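You operate a simulated robot arm through the tools that you are given. There is no shell and no other tool. Be economical: measure what you need, move in short steps, check, and stop when the job is done.

You run a simulated robot arm. Do the job below in one go: nothing can be reset, and whatever is moved stays where it is left.

Task
Give the cup that the cup card names three shots of grease and set it in READY.
Fine: the white cup under the spout goes to REDO first; READY is the green pocket, REDO the red; no grease beside a cup.

The check looks at the end state, three seconds after you hand in, the way a careful person would. Anything else that was tipped, shoved, dropped, spilled or broken makes it a failure.

Robot
A 7-joint arm with a two-finger parallel gripper, fixed in place. Base frame: the origin is at the foot of the arm, x ahead of it, y to its left, z up; the work surface is at about z = 0. Readings come in m, rad, newtons and seconds.
With the tool pointing down near the work surface it reaches from about 0.22 to 0.58 m from the base axis. Its first joint turns from -1.152 to 1.152 rad. Payload 2.5 kg.
The tool frame sits at the grasp point between the pads (the TCP): z along the fingers, y along the line on which they close. The tips reach 0.023 m beyond it. Largest opening 0.094 m; finger width 0.038, thickness 0.01; the body of the gripper, 0.054 by 0.096 m, starts 0.039 m behind the TCP.
Orientation is told as [roll, pitch, yaw] about the base's x, y, z axes, in that order, counted from this pose: with the fingers straight down and closing along the base's y, the tool's x points along the base's -x, its y along +y and its z along -z.

Tools
- The arm moves only by the tool jog_arm. Its argument "deltas" is a list of rows, each a list of 7 numbers: the shift along the tool's x, y, z in m, then the turn, a rotation vector about the tool's x, y, z in rad, then the gripper command, from -1 (shut) to 1 (fully open), values between in proportion. In form: [[dx, dy, dz, wx, wy, wz, gripper], ...]. A call has 1 to 8 rows; each row is the pose to reach, as a shift and turn from the pose commanded when the call began, along the tool's axes at that moment. Rows are played at 5 a second. More than 0.05 m and 0.15 rad between two rows, or a gripper value outside its range, and nothing of the call is played. Where a pose cannot be reached the arm comes as near as it can. A force on the tool above 90 N (or 10 N above the force at the start of the call, whichever is more), or a blocked arm, ends the call early, and 0.2 s more pass. Each finger travels about 0.108 m/s and halts on what it meets, pressing with about 21 N; the grip force reading is that of the motor and also rises with nothing between the fingers. The clock runs only during rows and for 0.2 s after the last one: add rows that repeat a pose to give the fingers time. It gives the time, the measured TCP pose, the force on the tool (base axes), the opening and the grip force at its end, in the units of the frame above (readings bear some noise), with the torque about the TCP (base axes, N m) and any sound that the robot's microphone picked up, and new pictures: "show" is both (left out), scene, wrist or none.
- Cameras (640 x 400 px; columns grow to the right, rows downward): "scene" is fixed at [0.1434, -0.4388, 0.5383]; the picture's right is [0.49, -0.87, 0.00], its down [-0.55, -0.31, -0.77] and it looks along [0.68, 0.38, -0.63] (base axes); focal length 255 px, centre (320, 200). "wrist" rides on the gripper at [0.086, 0.016, -0.074] in the tool frame; the picture's right is [-0.18, 0.98, 0.00], its down [-0.58, -0.11, -0.81] and it looks along [-0.79, -0.15, 0.59] (tool axes); focal length 243 px, centre (320, 200). There is no depth. A picture from a camera that has moved, and an enlarged one, comes with that camera's place and axes in the base frame and with its lens.
- inspect(camera, box): a new picture of the part [left, top, right, bottom] of that camera's present view, enlarged. It takes no simulated time.
- close_job(): hands the job in; it is judged then, once.

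Go step by step. Nothing tells you positions but the pictures and the camera data: compare them with the known pose of the tool, close in by small moves and look again before you grip or let go. The budget is 120 turns and 200 pictures, counting those below and the enlarged ones. Unless the task says otherwise, let go and move clear before handing in, and close with one line.

The tools are called after "Call:" as a command line: name --pt "numbers of a row" for each row, then --argument value for the rest, lists and objects as JSON in quotes. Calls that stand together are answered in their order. jog_arm: Moves the arm, as the interface text tells. Its arguments: {"type":"object","properties":{"deltas":{"type":"array","items":{"type":"array","items":{"type":"number"}}},"show":{"type":"string","enum":["both","scene","wrist","none"]}},"required":["deltas"]} The other tools are called the same way: inspect (camera, box) takes an enlarged picture of a part of a camera's view; close_job () hands the job in.

At the start:

```text
time: 0.0
tool_pos: [0.4101, -0.1374, 0.3631]
ee_rot: [0.0, -0.001, 0.001]
force: [0.7, 0.0, 0.0]
torque: [0.02, 0.0, 0.0]
grip_width: 0.094
grasp_force: 0.1
```

scene: 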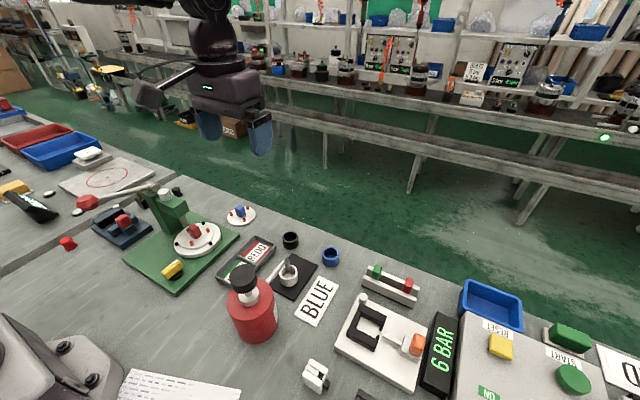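
wrist: 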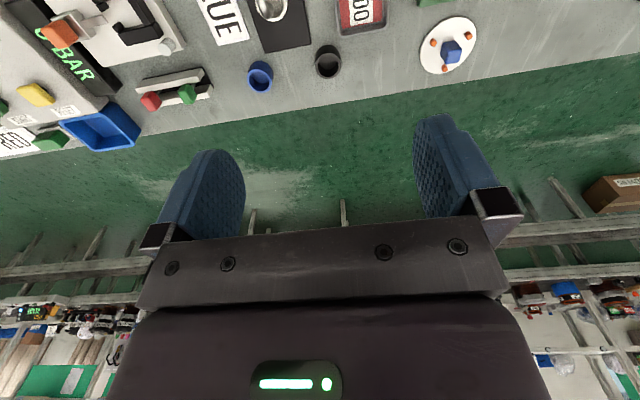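

The scene shows a red grease bottle/pump, a white cup on a black pad under a spout, black and blue cups, a card reading BLUE, and a tray with REDO. I'll enlarge the relevant areas first.

Call:
inspect --camera "scene" --box '[200, 190, 360, 350]'

Call:
inspect --camera "scene" --box '[60, 170, 260, 300]'

Call:
inspect --camera "scene" --box '[290, 240, 640, 400]'

Call:
inspect --camera "wrist" --box '[180, 0, 480, 120]'

```text
2.50 times, centred on (280, 270) of scene
camera zoom: at [0.1434, -0.4388, 0.5383], right [0.49, -0.87, 0.0], down [-0.55, -0.31, -0.77], along [0.68, 0.38, -0.63], focal length 638 px, centre (420, 25)
```

zoom: 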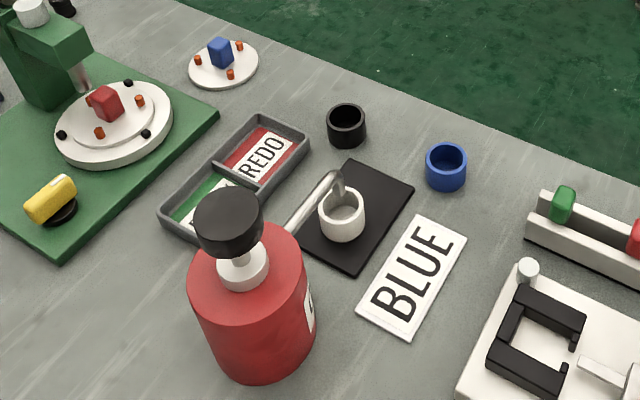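

```text
3.08 times, centred on (160, 235) of scene
camera zoom: at [0.1434, -0.4388, 0.5383], right [0.49, -0.87, 0.0], down [-0.55, -0.31, -0.77], along [0.68, 0.38, -0.63], focal length 785 px, centre (812, 92)
```

zoom: 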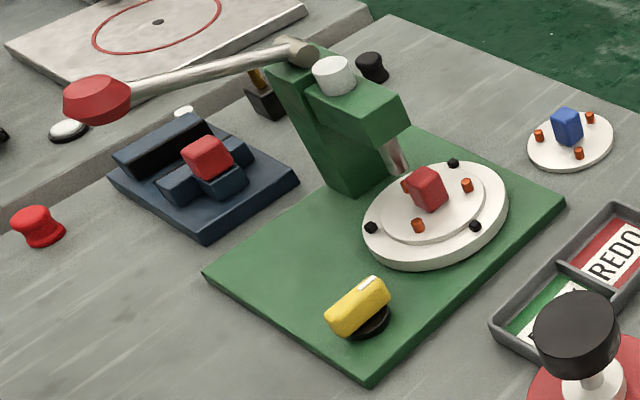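

```text
1.83 times, centred on (465, 320) of scene
camera zoom: at [0.1434, -0.4388, 0.5383], right [0.49, -0.87, 0.0], down [-0.55, -0.31, -0.77], along [0.68, 0.38, -0.63], focal length 467 px, centre (55, -19)
```

zoom: 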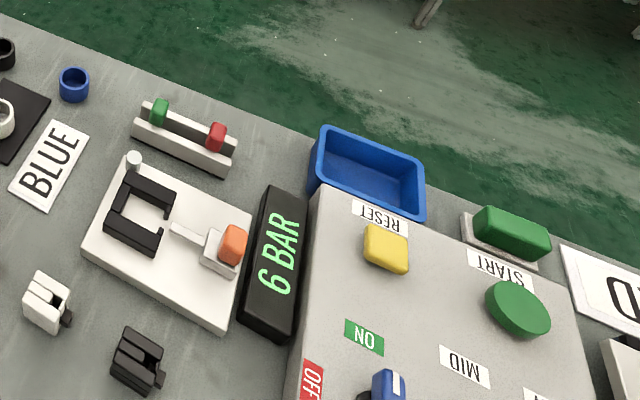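

```text
2.13 times, centred on (330, 60) of wrist
camera zoom: at [0.322, -0.1229, 0.4365], right [0.18, 0.98, 0.0], down [0.58, -0.11, 0.81], along [0.79, -0.15, -0.59], focal length 518 px, centre (299, 499)
```

zoom: 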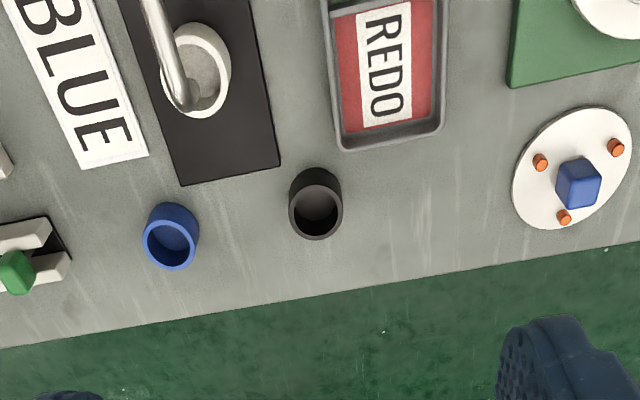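

The card by the pump says BLUE, and the spout hangs low over the white cup, so I need a tilted grip. I'll check the arm's camera body and the pump more closely.

Call:
inspect --camera "scene" --box '[120, 0, 300, 160]'

Call:
inspect --camera "scene" --box '[225, 225, 305, 295]'

Call:
inspect --camera "wrist" --box '[180, 0, 480, 60]'

```text
2.50 times, centred on (210, 80) of scene
camera zoom: at [0.1434, -0.4388, 0.5383], right [0.49, -0.87, 0.0], down [-0.55, -0.31, -0.77], along [0.68, 0.38, -0.63], focal length 638 px, centre (595, 500)
```

zoom: 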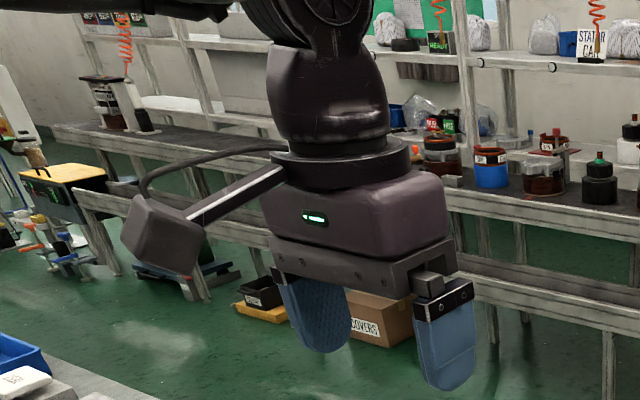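

```text
5.71 times, centred on (265, 260) of scene
camera zoom: at [0.1434, -0.4388, 0.5383], right [0.49, -0.87, 0.0], down [-0.55, -0.31, -0.77], along [0.68, 0.38, -0.63], focal length 1458 px, centre (634, -143)
```

zoom: 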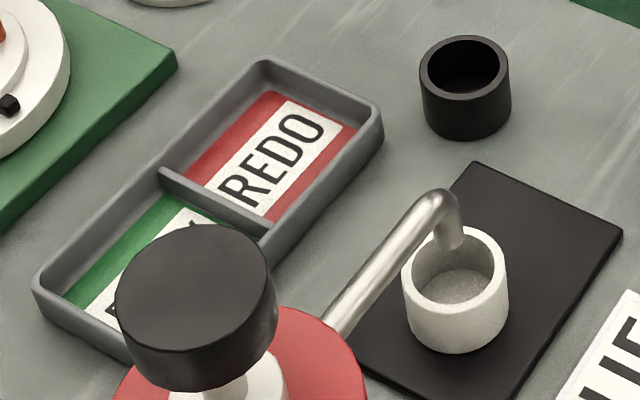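

```text
2.13 times, centred on (330, 30) of wrist
camera zoom: at [0.322, -0.1229, 0.4365], right [0.18, 0.98, 0.0], down [0.58, -0.11, 0.81], along [0.79, -0.15, -0.59], focal length 518 px, centre (299, 563)
```

zoom: 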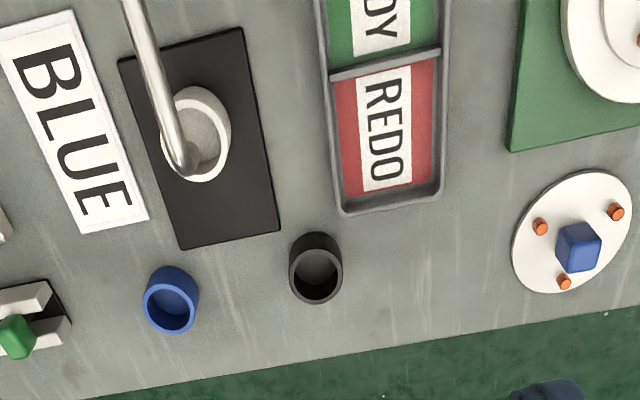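

The outlet is at about (0.412, -0.208, 0.067), the white cup at (0.415, -0.206), blue at (0.511, -0.263) and black at (0.511, -0.144); each is about 0.04 m wide and tall. I'll test a tilted pose, with the hand coming from +y, up in free air.

Call:
jog_arm --pt "0 0 0 0 0 -0.145 1" --pt "0 0 0 0 0 -0.29 1" --pt "0 0 0 0 0 -0.435 1" --pt "0 0 0 0 0 -0.58 1" --pt "0 0 0 0 0 -0.725 1" --pt "0 0 0 0 0 -0.87 1" --pt "0 0 0 0 0 -1.015 1" --pt "0 0 0 0 0 -1.16 1" --show "none"

Call:
jog_arm --pt "0 0 0 0 0 -0.14 1" --pt "0 0 0 0 0 -0.28 1" --pt "0 0 0 0 0 -0.411 1" --pt "0 0 0 0 0 -0.411 1" --show "both"

```text
time: 1.8
tool_pos: [0.4097, -0.1377, 0.3614]
ee_rot: [0.002, 0.0, 1.163]
force: [0.5, -0.1, -0.2]
torque: [0.05, 0.01, -0.03]
grip_width: 0.094
grasp_force: 0.1
```

```text
time: 2.8
tool_pos: [0.4097, -0.1377, 0.3626]
ee_rot: [-0.001, -0.001, 1.572]
force: [0.5, -0.1, -0.2]
torque: [0.02, -0.01, -0.01]
grip_width: 0.094
grasp_force: 0.1
camera wrist: at [0.3921, -0.2256, 0.4359], right [-0.98, 0.18, 0.0], down [0.11, 0.58, 0.81], along [0.15, 0.79, -0.59], focal length 243 px, centre (320, 200)
```

scene: 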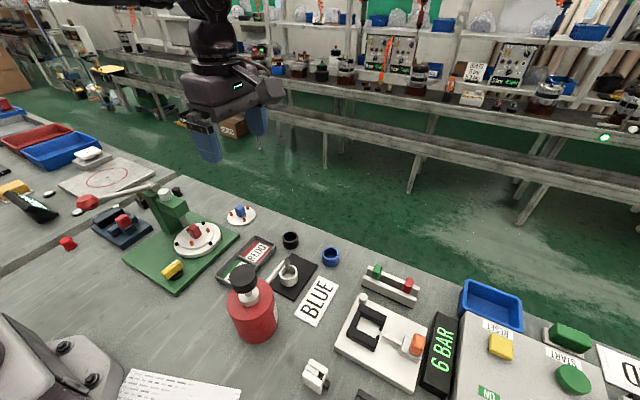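
wrist: 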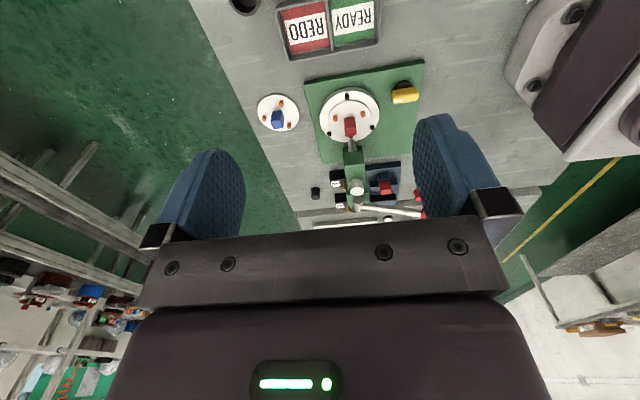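

Yaw is done. Next I tilt 60° about the tool's y.

Call:
jog_arm --pt "0 0 0 0 0.14 0 1" --pt "0 0 0 0 0.28 0 1" --pt "0 0 0 0 0.42 0 1" --pt "0 0 0 0 0.56 0 1" --pt "0 0 0 0 0.7 0 1" --pt "0 0 0 0 0.84 0 1" --pt "0 0 0 0 0.98 0 1" --pt "0 0 0 0 1.08 0 1"

```text
time: 4.6
tool_pos: [0.4093, -0.1385, 0.3631]
ee_rot: [-0.002, 1.08, 1.569]
force: [0.2, 0.5, 0.4]
torque: [-0.04, -0.01, 0.01]
grip_width: 0.094
grasp_force: 0.2
camera wrist: at [0.3927, -0.114, 0.4736], right [-0.98, 0.09, -0.16], down [0.11, 0.98, -0.14], along [0.15, -0.15, -0.98], focal length 243 px, centre (320, 200)
```

scene: 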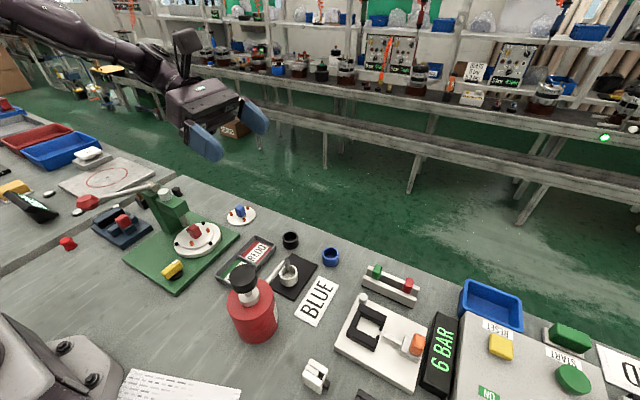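
wrist: 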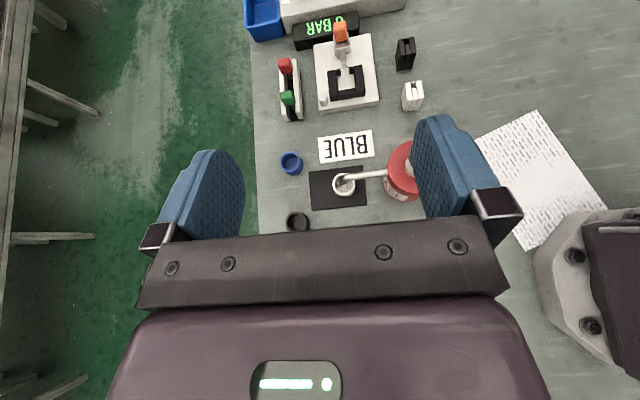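

The tilted pose is reachable, and the wrist camera now looks almost straight down. I'll use this view to measure.

Call:
inspect --camera "wrist" --box '[270, 135, 430, 235]'

```text
4.00 times, centred on (350, 185) of wrist
camera zoom: at [0.3927, -0.114, 0.4736], right [-0.98, 0.09, -0.16], down [0.11, 0.98, -0.14], along [0.15, -0.15, -0.98], focal length 970 px, centre (200, 260)
```

zoom: 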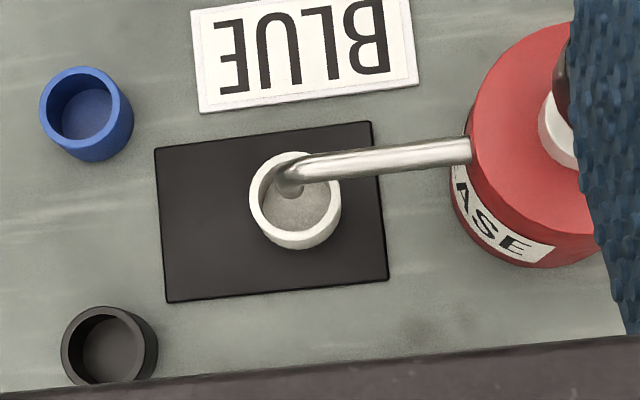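

The measurements agree: white at (0.414, -0.2055), blue at (0.511, -0.262), outlet at (0.413, -0.207). I'll descend part-way behind the white cup.

Call:
jog_arm --pt "-0.041 -0.001 0.0166 0 0 0 1" --pt "-0.083 -0.002 0.033 0 0 0 1" --pt "-0.124 -0.003 0.05 0 0 0 1" --pt "-0.1655 -0.0047 0.0665 0 0 0 1" --pt "-0.1655 -0.0047 0.0665 0 0 0 1"

```text
time: 5.8
tool_pos: [0.415, -0.1176, 0.1842]
ee_rot: [0.0, 1.082, 1.569]
force: [0.0, -0.4, 0.2]
torque: [-0.01, -0.01, -0.05]
grip_width: 0.0939
grasp_force: 0.0
camera wrist: at [0.3979, -0.095, 0.2944], right [-0.98, 0.09, -0.16], down [0.11, 0.99, -0.13], along [0.15, -0.15, -0.98], focal length 243 px, centre (320, 200)
```

scene: 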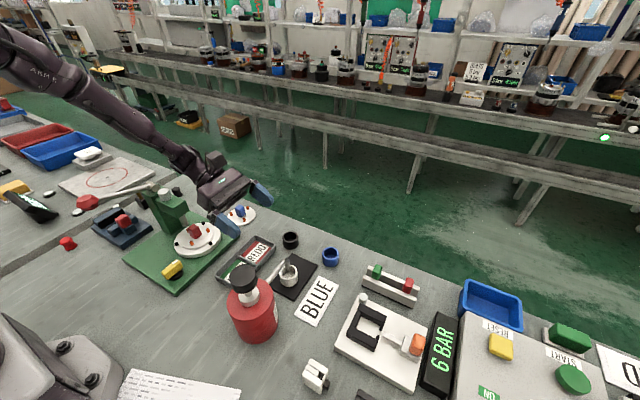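
wrist: 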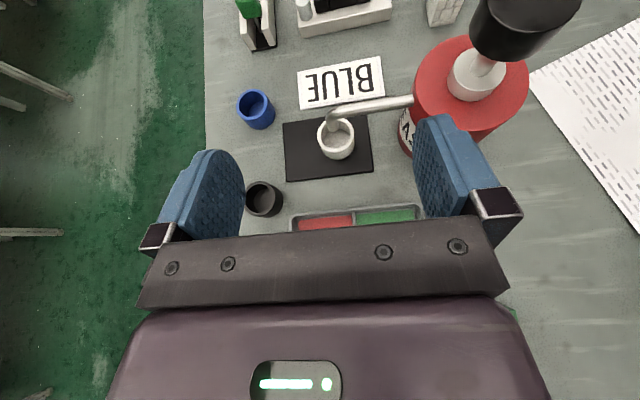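

The press head sits near the wrist's path, so I'll stay forward of it: go to (0.414, -0.15, 0.085), then slide in.

Call:
jog_arm --pt "-0.024 0.0 0.025 0 0 0 1" --pt "-0.048 0.001 0.05 0 0 0 1" --pt "-0.0722 0.001 0.0753 0 0 0 1" --pt "-0.0722 0.001 0.0753 0 0 0 1"

Call:
inspect --camera "scene" --box '[140, 130, 340, 300]'

```text
time: 6.8
tool_pos: [0.4143, -0.151, 0.0876]
ee_rot: [-0.001, 1.081, 1.571]
force: [-0.7, -0.3, 0.4]
torque: [0.01, 0.01, 0.01]
grip_width: 0.0942
grasp_force: 0.1
camera wrist: at [0.3965, -0.1274, 0.1966], right [-0.98, 0.09, -0.16], down [0.11, 0.99, -0.13], along [0.15, -0.15, -0.98], focal length 243 px, centre (320, 200)
```

scene: 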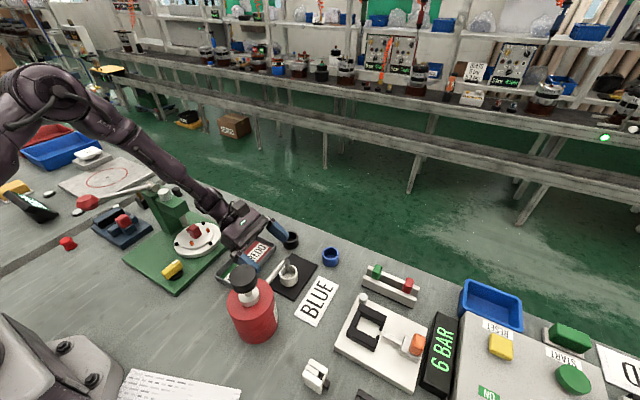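
wrist: 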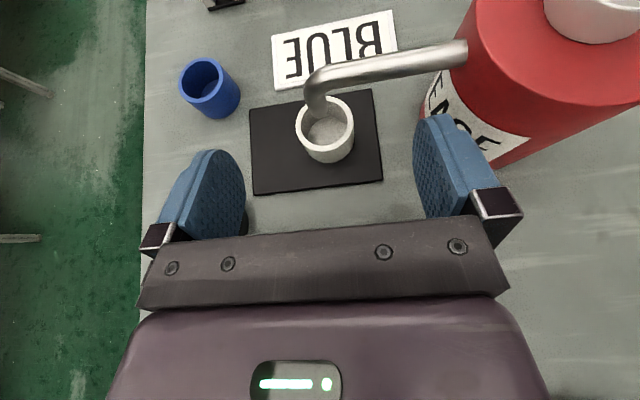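

```text
2.35 times, centred on (240, 215) of scene
camera zoom: at [0.1434, -0.4388, 0.5383], right [0.49, -0.87, 0.0], down [-0.55, -0.31, -0.77], along [0.68, 0.38, -0.63], focal length 600 px, centre (508, 165)
```

zoom: 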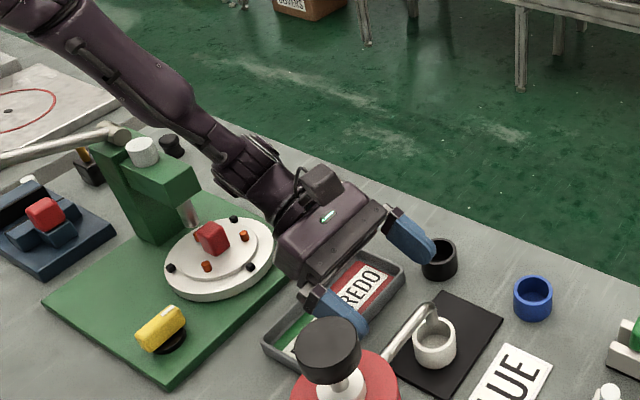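

All is clear, and the white cup reads (0.412, -0.206). I'll narrow the fingers and slide in around it.

Call:
jog_arm --pt "0 0.0018 0 0 0 0 0.5" --pt "-0.006 0.0018 0.029 0 0 0 0.5" --pt "-0.0113 0.0018 0.0587 0 0 0 0.5" --pt "-0.0113 0.0018 0.0587 0 0 0 0.5"

Call:
inspect --camera "scene" --box '[220, 190, 340, 300]'

```text
time: 7.8
tool_pos: [0.4126, -0.1981, 0.0497]
ee_rot: [-0.002, 1.081, 1.571]
force: [-0.2, 0.0, 0.3]
torque: [-0.01, 0.0, -0.03]
grip_width: 0.0705
grasp_force: 0.0
camera wrist: at [0.3948, -0.174, 0.1593], right [-0.98, 0.09, -0.16], down [0.11, 0.99, -0.13], along [0.15, -0.15, -0.98], focal length 243 px, centre (320, 200)
```

scene: 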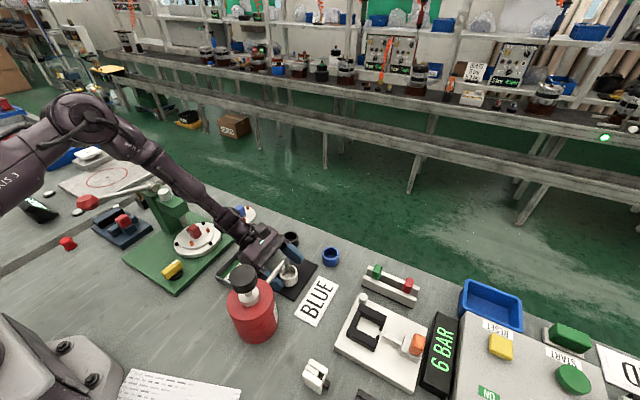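
wrist: 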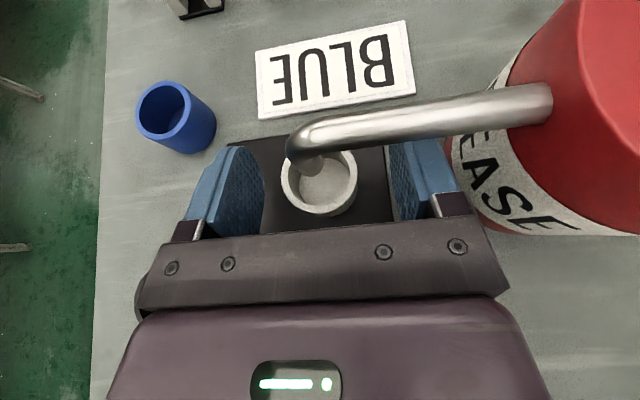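

```text
3.64 times, centred on (280, 245) of scene
camera zoom: at [0.1434, -0.4388, 0.5383], right [0.49, -0.87, 0.0], down [-0.55, -0.31, -0.77], along [0.68, 0.38, -0.63], focal length 928 px, centre (466, 36)
```

zoom: 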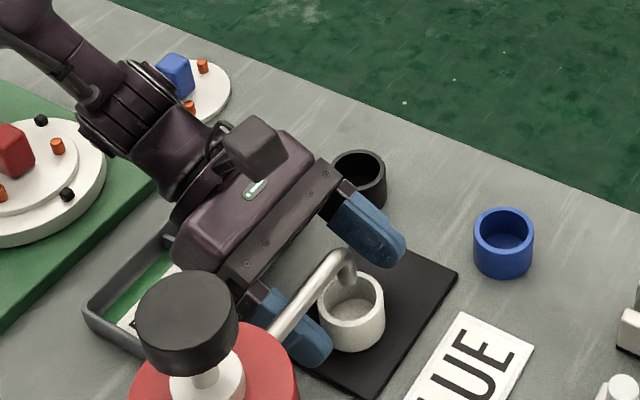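

The fingers straddle the white cup nicely with the spout clear. Closing.

Call:
jog_arm --pt "0 0 0 0 0 0 -0.2" --pt "0 0 0 0 0 0 -0.4" --pt "0 0 0 0 0 0 -0.6" --pt "0 0 0 0 0 0 -0.6"

```text
time: 8.8
tool_pos: [0.4121, -0.1976, 0.0486]
ee_rot: [0.001, 1.08, 1.57]
force: [-0.9, 0.5, 0.2]
torque: [-0.01, 0.02, 0.03]
grip_width: 0.0404
grasp_force: 20.9
camera wrist: at [0.3948, -0.1737, 0.1595], right [-0.98, 0.09, -0.16], down [0.11, 0.99, -0.13], along [0.15, -0.15, -0.98], focal length 243 px, centre (320, 200)
```

scene: 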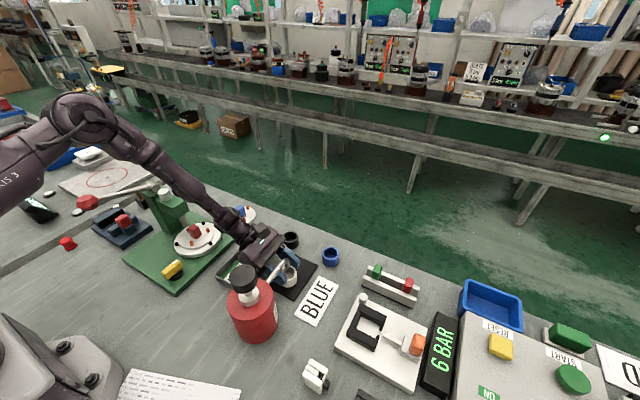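
wrist: 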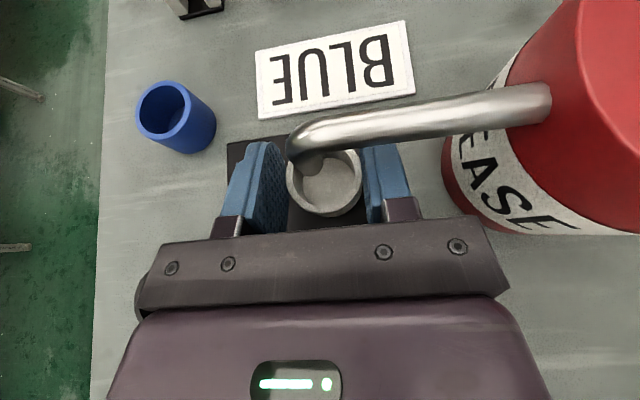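

The grip is firm (0.040 m). I'll lift 6 mm and pull back from under the spout.

Call:
jog_arm --pt "0.0053 0 -0.0028 0 0 0 -0.6" --pt "-0.0053 0 -0.0226 0 0 0 -0.6" --pt "-0.0159 0 -0.0425 0 0 0 -0.6" --pt "-0.0159 0 -0.0425 0 0 0 -0.6"

```text
time: 9.8
tool_pos: [0.4114, -0.1508, 0.0548]
ee_rot: [0.0, 1.08, 1.571]
force: [0.6, -0.8, -0.2]
torque: [-0.01, 0.0, -0.01]
grip_width: 0.0405
grasp_force: 21.0
camera wrist: at [0.3946, -0.1279, 0.1653], right [-0.98, 0.09, -0.16], down [0.11, 0.99, -0.13], along [0.15, -0.15, -0.98], focal length 243 px, centre (320, 200)
```

scene: 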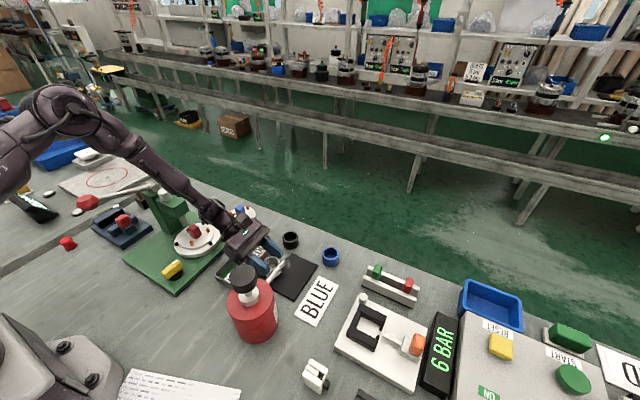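
wrist: 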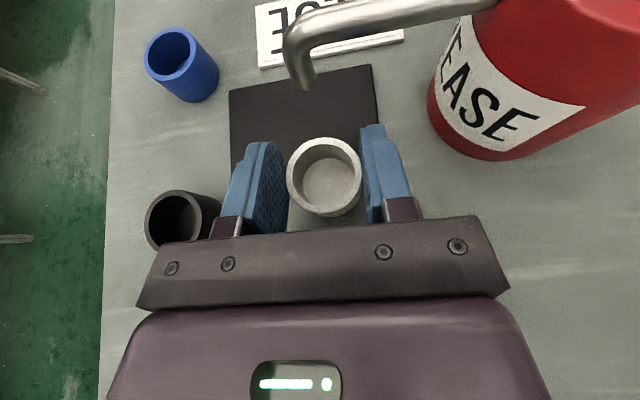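

Cup extracted cleanly. I'll raise it straight up.

Call:
jog_arm --pt "0.0397 0 -0.0212 0 0 0 -0.6" --pt "0.0794 0 -0.0424 0 0 0 -0.6" --pt "0.1191 0 -0.0636 0 0 0 -0.6" --pt "0.1588 0 -0.0848 0 0 0 -0.6" --pt "0.1985 0 -0.106 0 0 0 -0.6" --show "none"

Call:
jog_arm --pt "0 0 0 0.1235 0 -0.0659 -0.6" --pt "0 0 0 0.247 0 -0.1319 -0.6" --pt "0 0 0 0.3704 0 -0.1978 -0.6" --pt "0 0 0 0.4939 0 -0.2638 -0.6" --pt "0 0 0 0.6174 0 -0.3297 -0.6" --pt "0 0 0 0.7409 0 -0.3956 -0.6" --pt "0 0 0 0.7409 0 -0.3956 -0.6"

```text
time: 11.0
tool_pos: [0.4129, -0.152, 0.2828]
ee_rot: [0.003, 1.081, 1.573]
force: [-0.3, 0.9, -1.0]
torque: [0.0, 0.01, -0.03]
grip_width: 0.0407
grasp_force: 20.8
```

```text
time: 12.6
tool_pos: [0.4125, -0.1528, 0.2809]
ee_rot: [-0.002, 1.079, 2.41]
force: [-0.9, 0.8, 0.1]
torque: [0.0, 0.0, -0.02]
grip_width: 0.0406
grasp_force: 21.0
camera wrist: at [0.3807, -0.1487, 0.3907], right [-0.72, -0.67, -0.16], down [-0.66, 0.74, -0.13], along [0.21, 0.01, -0.98], focal length 243 px, centre (320, 200)
```

scene: 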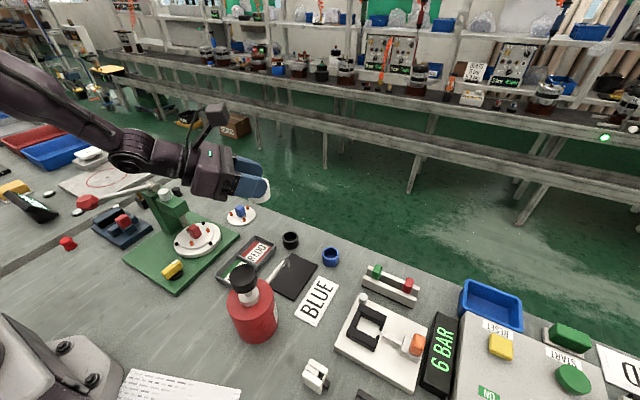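
wrist: 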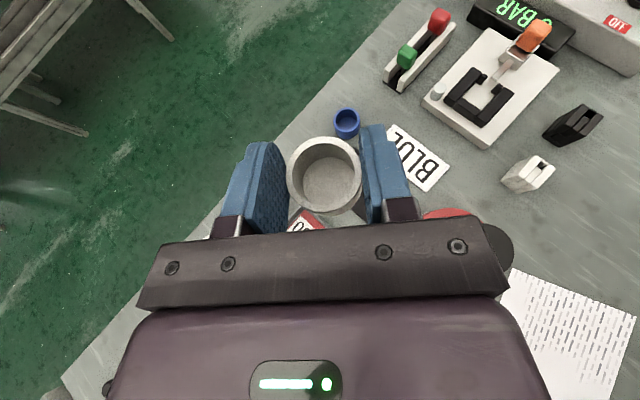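

Yaw works with the cup level. I'll continue to heading +x.

Call:
jog_arm --pt "0 0 0 0.1291 0 -0.069 -0.6" --pt "0 0 0 0.2582 0 -0.1379 -0.6" --pt "0 0 0 0.3874 0 -0.2069 -0.6" --pt "0 0 0 0.5165 0 -0.2758 -0.6" --pt "0 0 0 0.6456 0 -0.3448 -0.6" --pt "0 0 0 0.6456 0 -0.3448 -0.6"

```text
time: 14.0
tool_pos: [0.4872, -0.0955, 0.2772]
ee_rot: [0.004, 1.079, -3.14]
force: [0.4, 0.0, -0.7]
torque: [-0.03, 0.04, -0.01]
grip_width: 0.0403
grasp_force: 20.8
out of reach, approached as far as the arm can: row 3, 4, 5, 6
camera wrist: at [0.4614, -0.1128, 0.3873], right [-0.09, -0.98, -0.16], down [-0.99, 0.11, -0.13], along [0.15, 0.15, -0.98], focal length 243 px, centre (320, 200)
```

scene: 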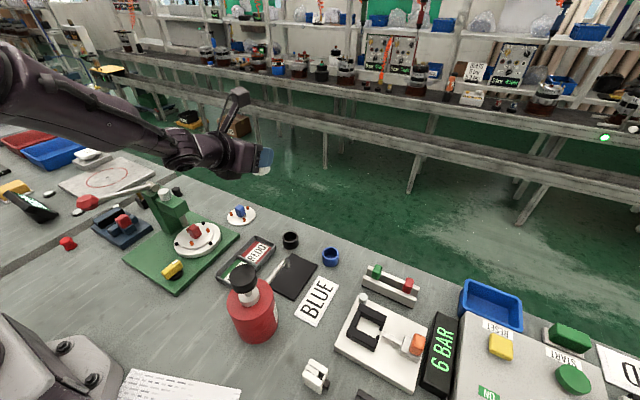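
wrist: 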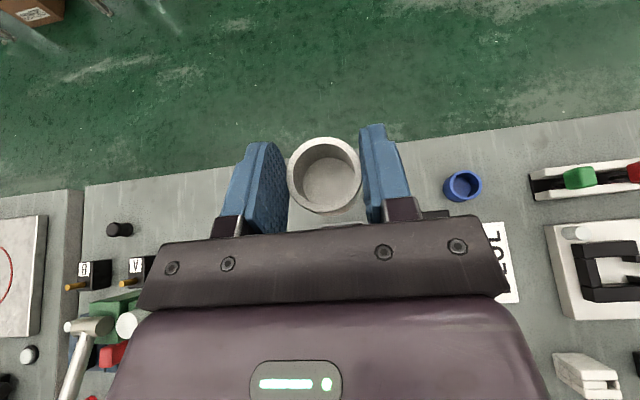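

Heading +x is beyond reach here, so I'll yaw back to a diagonal heading, which clears the press and did reach.

Call:
jog_arm --pt "0 0 0 -0.123 0 0.066 -0.6" --pt "0 0 0 -0.247 0 0.132 -0.6" --pt "0 0 0 -0.37 0 0.198 -0.6" --pt "0 0 0 -0.494 0 0.264 -0.6" --pt "0 0 0 -0.617 0 0.33 -0.6" --pt "0 0 0 -0.617 0 0.33 -0.6" --show "none"

```text
time: 15.4
tool_pos: [0.4852, -0.0962, 0.2784]
ee_rot: [0.001, 1.081, 2.441]
force: [-0.5, -0.5, 0.5]
torque: [-0.01, 0.03, 0.02]
grip_width: 0.0402
grasp_force: 21.1
```

Now holding at yaw 2.44. I'll look to refine the tray's position.

Call:
jog_arm --pt "-0.02 0 -0.04 0 0 0 -0.6" --pt "-0.04 0 -0.08 0 0 0 -0.6"

Call:
inspect --camera "scene" --box '[200, 220, 300, 300]'

```text
time: 16.0
tool_pos: [0.4147, -0.0362, 0.2777]
ee_rot: [-0.003, 1.081, 2.442]
force: [-0.1, 0.7, 0.0]
torque: [-0.02, 0.02, 0.03]
grip_width: 0.0405
grasp_force: 20.9
camera wrist: at [0.3837, -0.0347, 0.389], right [-0.7, -0.7, -0.16], down [-0.68, 0.72, -0.13], along [0.21, 0.02, -0.98], focal length 243 px, centre (320, 200)
```

scene: 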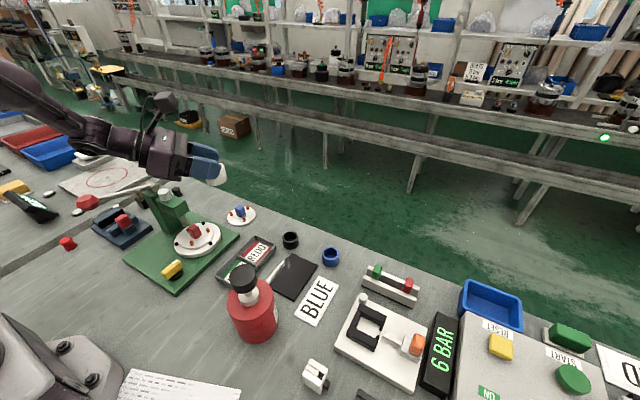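
wrist: 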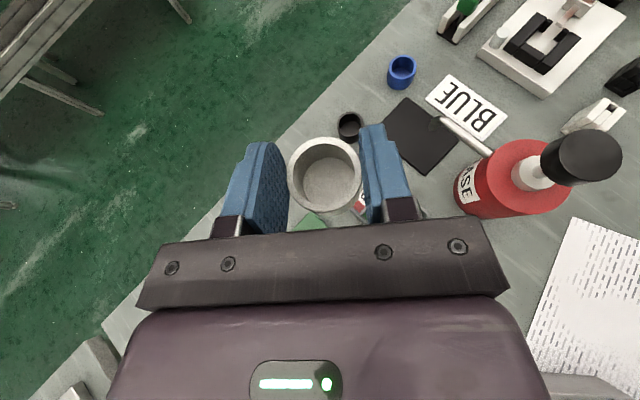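

```text
5.00 times, centred on (250, 260) of scene
camera zoom: at [0.1434, -0.4388, 0.5383], right [0.49, -0.87, 0.0], down [-0.55, -0.31, -0.77], along [0.68, 0.38, -0.63], focal length 1276 px, centre (670, -100)
```

zoom: 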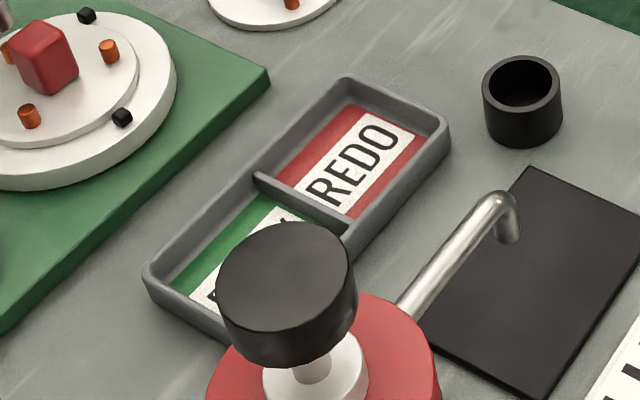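

The tray spans x 0.339–0.485 and y -0.113…-0.043, so REDO's centre is about (0.447, -0.080). I'll move above it.

Call:
jog_arm --pt "-0.03 0.0035 0.034 0 0 0 -0.6" --pt "-0.06 0.007 0.068 0 0 0 -0.6" --pt "-0.0902 0.0106 0.102 0 0 0 -0.6" --pt "-0.0902 0.0106 0.102 0 0 0 -0.6"

Call:
inspect --camera "scene" --box '[140, 130, 340, 300]'

```text
time: 17.0
tool_pos: [0.447, -0.0749, 0.1518]
ee_rot: [-0.002, 1.08, 2.439]
force: [-0.1, 0.5, -0.5]
torque: [-0.02, 0.01, 0.03]
grip_width: 0.0406
grasp_force: 20.5
camera wrist: at [0.4164, -0.0712, 0.2622], right [-0.7, -0.7, -0.16], down [-0.68, 0.72, -0.13], along [0.21, 0.02, -0.98], focal length 243 px, centre (320, 200)
```

scene: 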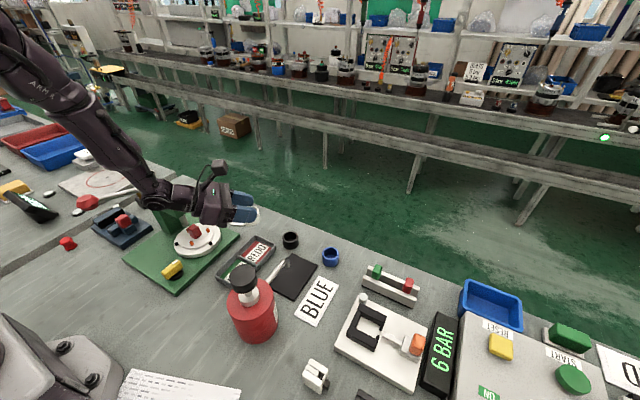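
wrist: 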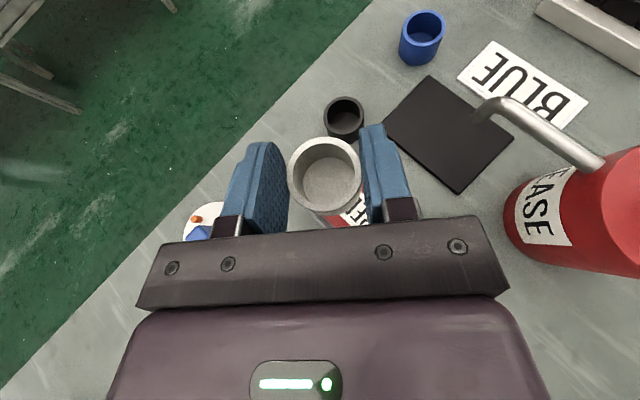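

```text
2.35 times, centred on (240, 215) of scene
camera zoom: at [0.1434, -0.4388, 0.5383], right [0.49, -0.87, 0.0], down [-0.55, -0.31, -0.77], along [0.68, 0.38, -0.63], focal length 600 px, centre (508, 165)
```

zoom: 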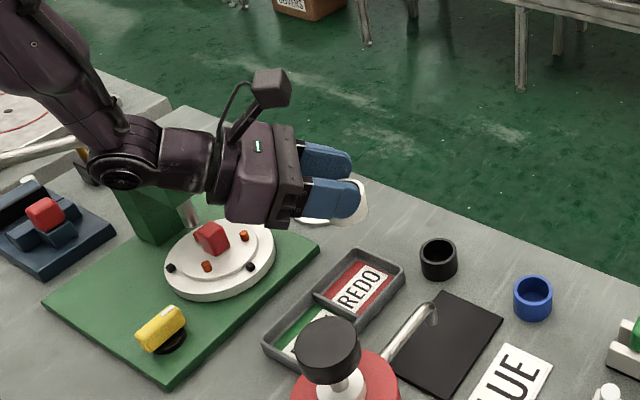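

The wrist is clear of the press and knob. I'll go down to just above the pocket.

Call:
jog_arm --pt "-0.04 0.0013 0.02 0 0 0 -0.6" --pt "-0.08 0.0013 0.041 0 0 0 -0.6" --pt "-0.08 0.0013 0.041 0 0 0 -0.6"

Call:
inspect --camera "scene" --box '[190, 200, 310, 300]'

Call:
inspect --camera "wrist" --box '[200, 100, 450, 256]'

```text
time: 17.8
tool_pos: [0.4443, -0.0759, 0.0636]
ee_rot: [-0.002, 1.08, 2.441]
force: [0.0, 0.5, 0.8]
torque: [0.02, -0.06, 0.01]
grip_width: 0.0405
grasp_force: 20.1
camera wrist: at [0.4139, -0.0727, 0.173], right [-0.7, -0.7, -0.16], down [-0.68, 0.72, -0.13], along [0.21, 0.02, -0.98], focal length 243 px, centre (320, 200)
```

scene: 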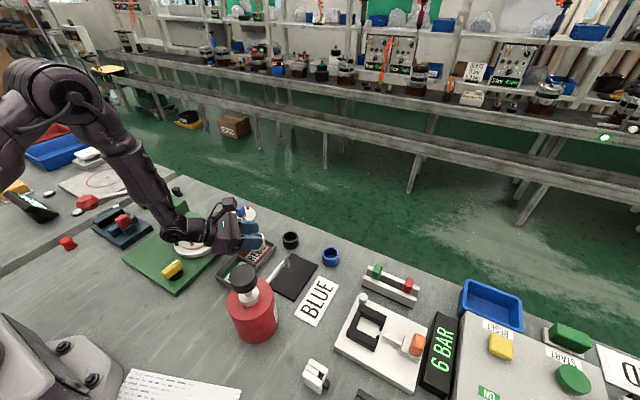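
wrist: 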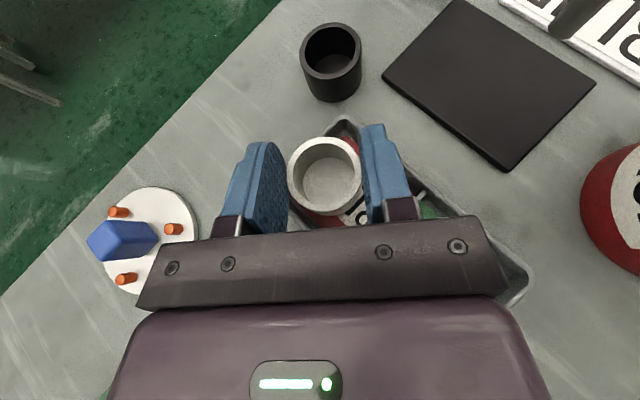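

```text
4.00 times, centred on (250, 250) of scene
camera zoom: at [0.1434, -0.4388, 0.5383], right [0.49, -0.87, 0.0], down [-0.55, -0.31, -0.77], along [0.68, 0.38, -0.63], focal length 1021 px, centre (600, 0)
```

zoom: 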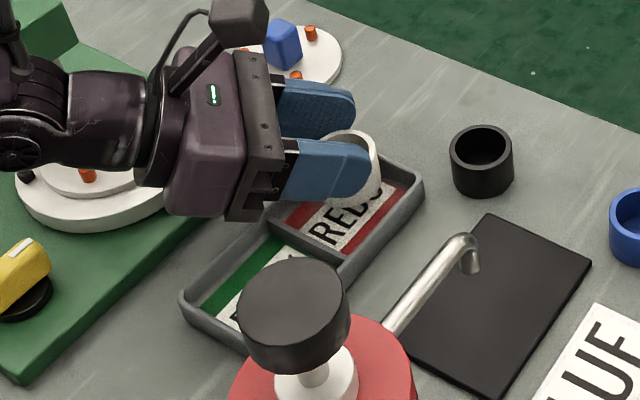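

```text
2.56 times, centred on (325, 178) of wrist
camera zoom: at [0.4139, -0.0727, 0.173], right [-0.7, -0.7, -0.16], down [-0.68, 0.72, -0.13], along [0.21, 0.02, -0.98], focal length 621 px, centre (307, 256)
```

zoom: 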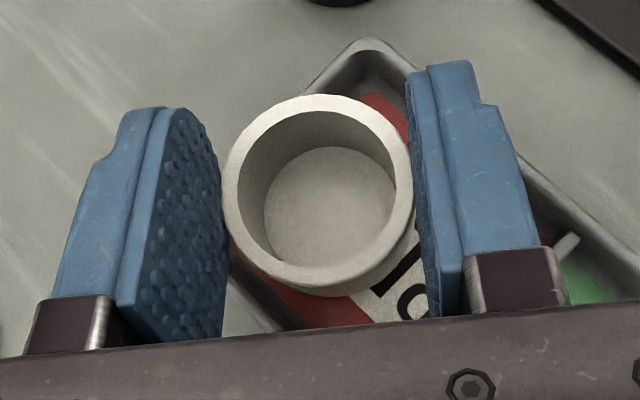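

The cup is well inside the REDO pocket's outline. Lowering gently.

Call:
jog_arm --pt "-0.006 0.0014 0.0034 0 0 0 -0.6" --pt "-0.012 0.0028 0.0064 0 0 0 -0.6" --pt "-0.012 0.0028 0.0064 0 0 0 -0.6" --show "none"

```text
time: 18.6
tool_pos: [0.4411, -0.0784, 0.0499]
ee_rot: [-0.003, 1.08, 2.441]
force: [-0.6, 0.0, 1.4]
torque: [-0.01, -0.05, 0.0]
grip_width: 0.0404
grasp_force: 21.2
```

Call:
jog_arm --pt "-0.0009 0 0.0005 0 0 0 -0.6" --pt "-0.0018 0 0.0009 0 0 0 -0.6" --pt "-0.0018 0 0.0009 0 0 0 -0.6"

Call:
inspect --camera "scene" --box '[210, 210, 310, 290]'

```text
time: 19.4
tool_pos: [0.4411, -0.0783, 0.0488]
ee_rot: [-0.004, 1.084, 2.441]
force: [1.5, 1.0, 13.7]
torque: [-0.04, -0.11, 0.09]
grip_width: 0.0402
grasp_force: 20.6
camera wrist: at [0.4112, -0.0762, 0.1585], right [-0.7, -0.7, -0.16], down [-0.68, 0.72, -0.14], along [0.21, 0.02, -0.98], focal length 243 px, centre (320, 200)
```

scene: 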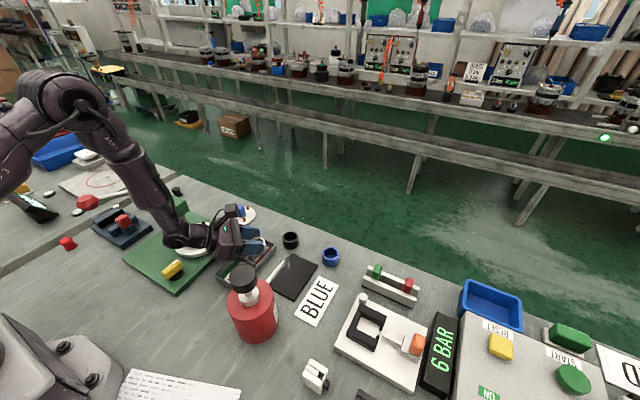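
wrist: 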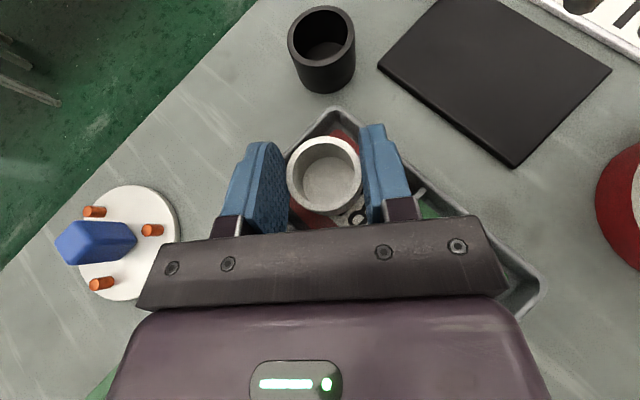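

```text
5.00 times, centred on (260, 250) of scene
camera zoom: at [0.1434, -0.4387, 0.5384], right [0.49, -0.87, 0.0], down [-0.55, -0.31, -0.77], along [0.68, 0.38, -0.63], focal length 1276 px, centre (620, -50)
```

zoom: 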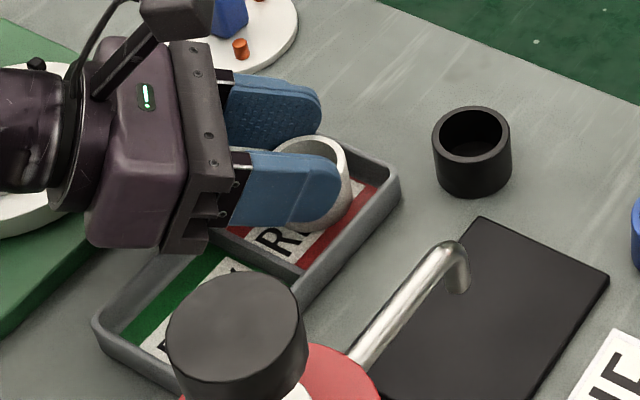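

Contact with the pocket floor (about 14 N up). I'll open modestly, then retreat along the tool axis.

Call:
jog_arm --pt "0.0009 0 -0.0005 0 0 0 -0.6" --pt "0.0009 0 -0.0005 0 0 0 0.0" --pt "0.0009 0 -0.0005 0 0 0 0.3" --pt "0.0009 0 -0.0005 0 0 0 0.3"

```text
time: 20.4
tool_pos: [0.4416, -0.0771, 0.0474]
ee_rot: [0.004, 1.075, 2.447]
force: [-7.0, 2.1, -2.2]
torque: [0.01, 0.28, 0.21]
grip_width: 0.0596
grasp_force: 0.0
camera wrist: at [0.4101, -0.0761, 0.1574], right [-0.7, -0.7, -0.16], down [-0.69, 0.72, -0.13], along [0.2, 0.02, -0.98], focal length 243 px, centre (320, 200)
```

scene: 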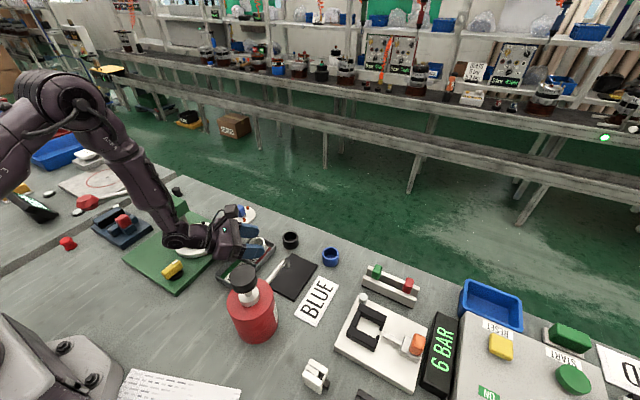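
wrist: 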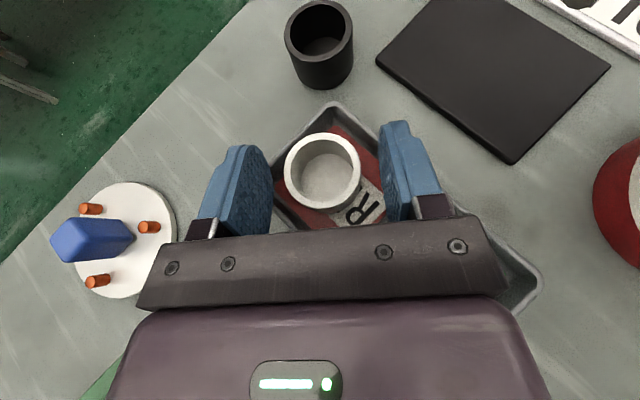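

There's a sideways force of about 7 N, so something may be touching. I'll look closely before moving.

Call:
inspect --camera "scene" --box '[130, 190, 290, 300]'

Call:
inspect --camera "wrist" --box '[180, 90, 480, 260]'

```text
3.64 times, centred on (210, 245) of scene
camera zoom: at [0.1434, -0.4388, 0.5383], right [0.49, -0.87, 0.0], down [-0.55, -0.31, -0.77], along [0.68, 0.38, -0.63], focal length 928 px, centre (720, 36)
```

zoom: 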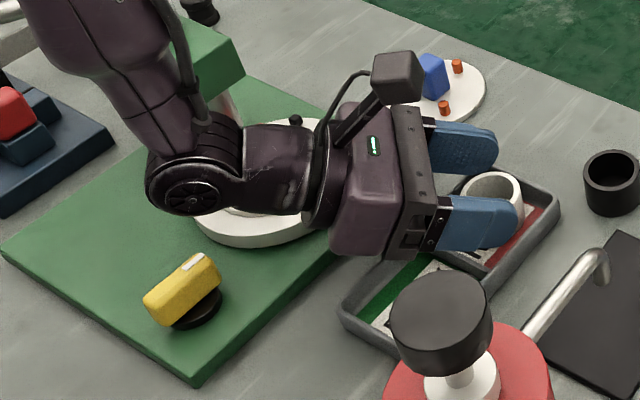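

```text
2.13 times, centred on (330, 175) of wrist
camera zoom: at [0.4101, -0.0761, 0.1574], right [-0.7, -0.7, -0.16], down [-0.69, 0.72, -0.13], along [0.2, 0.02, -0.98], focal length 518 px, centre (299, 253)
```

zoom: 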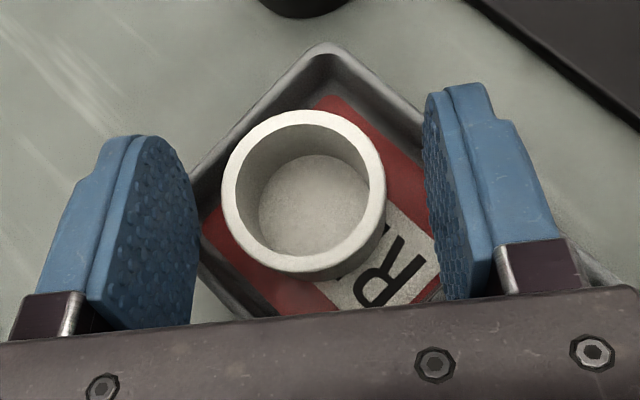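

The white cup sits flat in REDO. I'll go straight up, reversing the entry path.

Call:
jog_arm --pt "0.0088 0 -0.0047 0 0 0 0.3" --pt "0.0265 0 -0.0141 0 0 0 0.3" --pt "0.053 0 -0.0283 0 0 0 0.3" --pt "0.0882 0 -0.0471 0 0 0 0.3" --pt "0.1323 0 -0.0707 0 0 0 0.3" --pt "0.1764 0 -0.0942 0 0 0 0.3"

Call:
inspect --camera "scene" --box '[130, 190, 330, 310]'

```text
time: 21.8
tool_pos: [0.443, -0.0792, 0.2471]
ee_rot: [0.0, 1.079, 2.439]
force: [0.2, 0.6, 0.5]
torque: [0.03, -0.04, 0.03]
grip_width: 0.0614
grasp_force: 0.0
camera wrist: at [0.4118, -0.0775, 0.3586], right [-0.7, -0.7, -0.16], down [-0.68, 0.72, -0.13], along [0.21, 0.02, -0.98], focal length 243 px, centre (320, 200)
```

scene: 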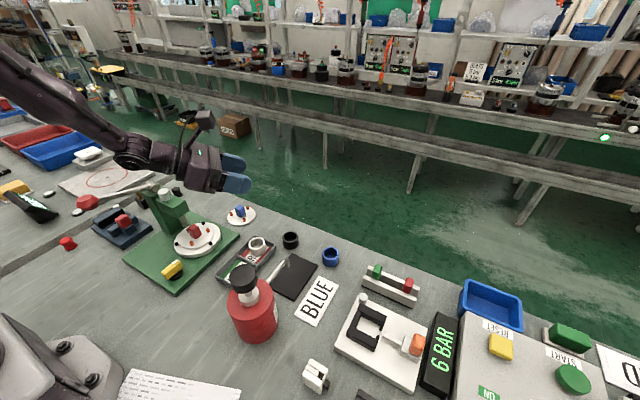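
wrist: 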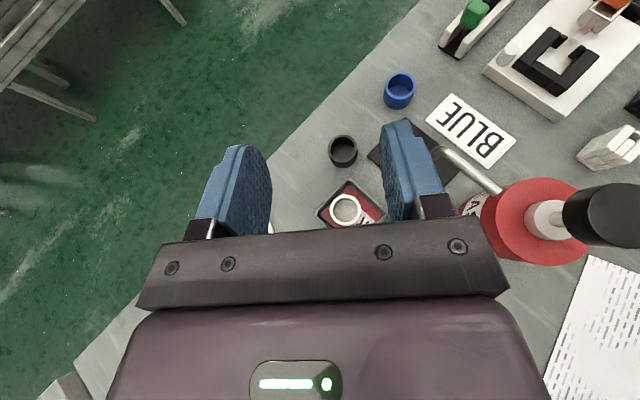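

```text
3.20 times, centred on (230, 250) of scene
camera zoom: at [0.1434, -0.4387, 0.5383], right [0.49, -0.87, 0.0], down [-0.55, -0.31, -0.77], along [0.68, 0.38, -0.63], focal length 817 px, centre (608, 40)
```

zoom: 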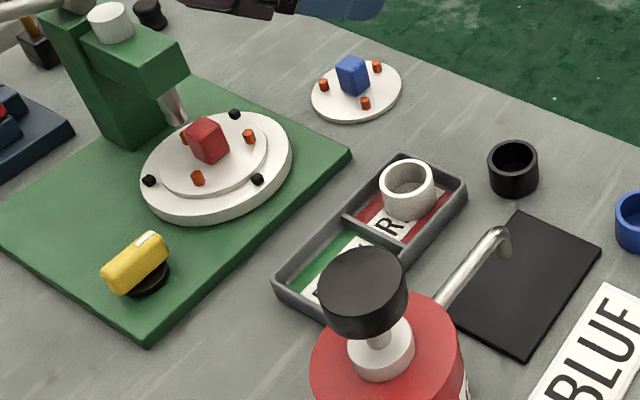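

White cup is in REDO and everything else is undisturbed. Next I yaw back to heading -y and move over behind the blue cup.

Call:
jog_arm --pt "0.0102 0.0081 0.0191 -0.128 0 0.0683 0.6" --pt "0.0204 0.0162 0.0382 -0.256 0 0.1367 0.6" --pt "0.0306 0.0243 0.0574 -0.3835 0 0.205 0.6" --pt "0.0408 0.0324 0.0765 -0.511 0 0.273 0.6" --pt "0.051 0.0405 0.0956 -0.639 0 0.3417 0.6" --pt "0.0612 0.0486 0.1147 -0.767 0 0.41 0.6" --pt "0.0612 0.0486 0.1147 -0.767 0 0.41 0.6"

```text
time: 23.4
tool_pos: [0.5099, -0.2001, 0.2489]
ee_rot: [0.0, 1.079, 1.573]
force: [-0.6, 0.1, 0.9]
torque: [-0.02, -0.06, 0.03]
grip_width: 0.0753
grasp_force: 0.0
camera wrist: at [0.4927, -0.1764, 0.3589], right [-0.98, 0.09, -0.16], down [0.11, 0.99, -0.13], along [0.15, -0.15, -0.98], focal length 243 px, centre (320, 200)
```

scene: 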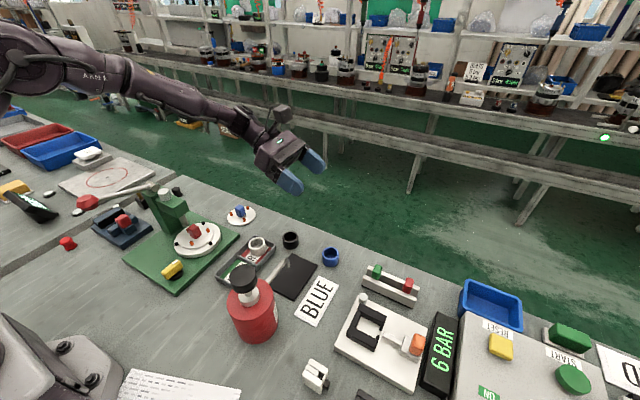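
wrist: 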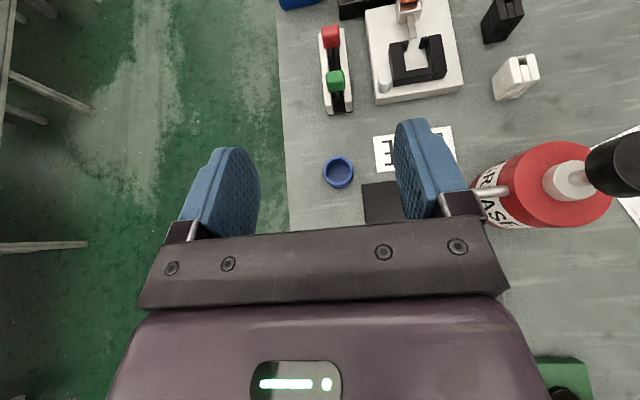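

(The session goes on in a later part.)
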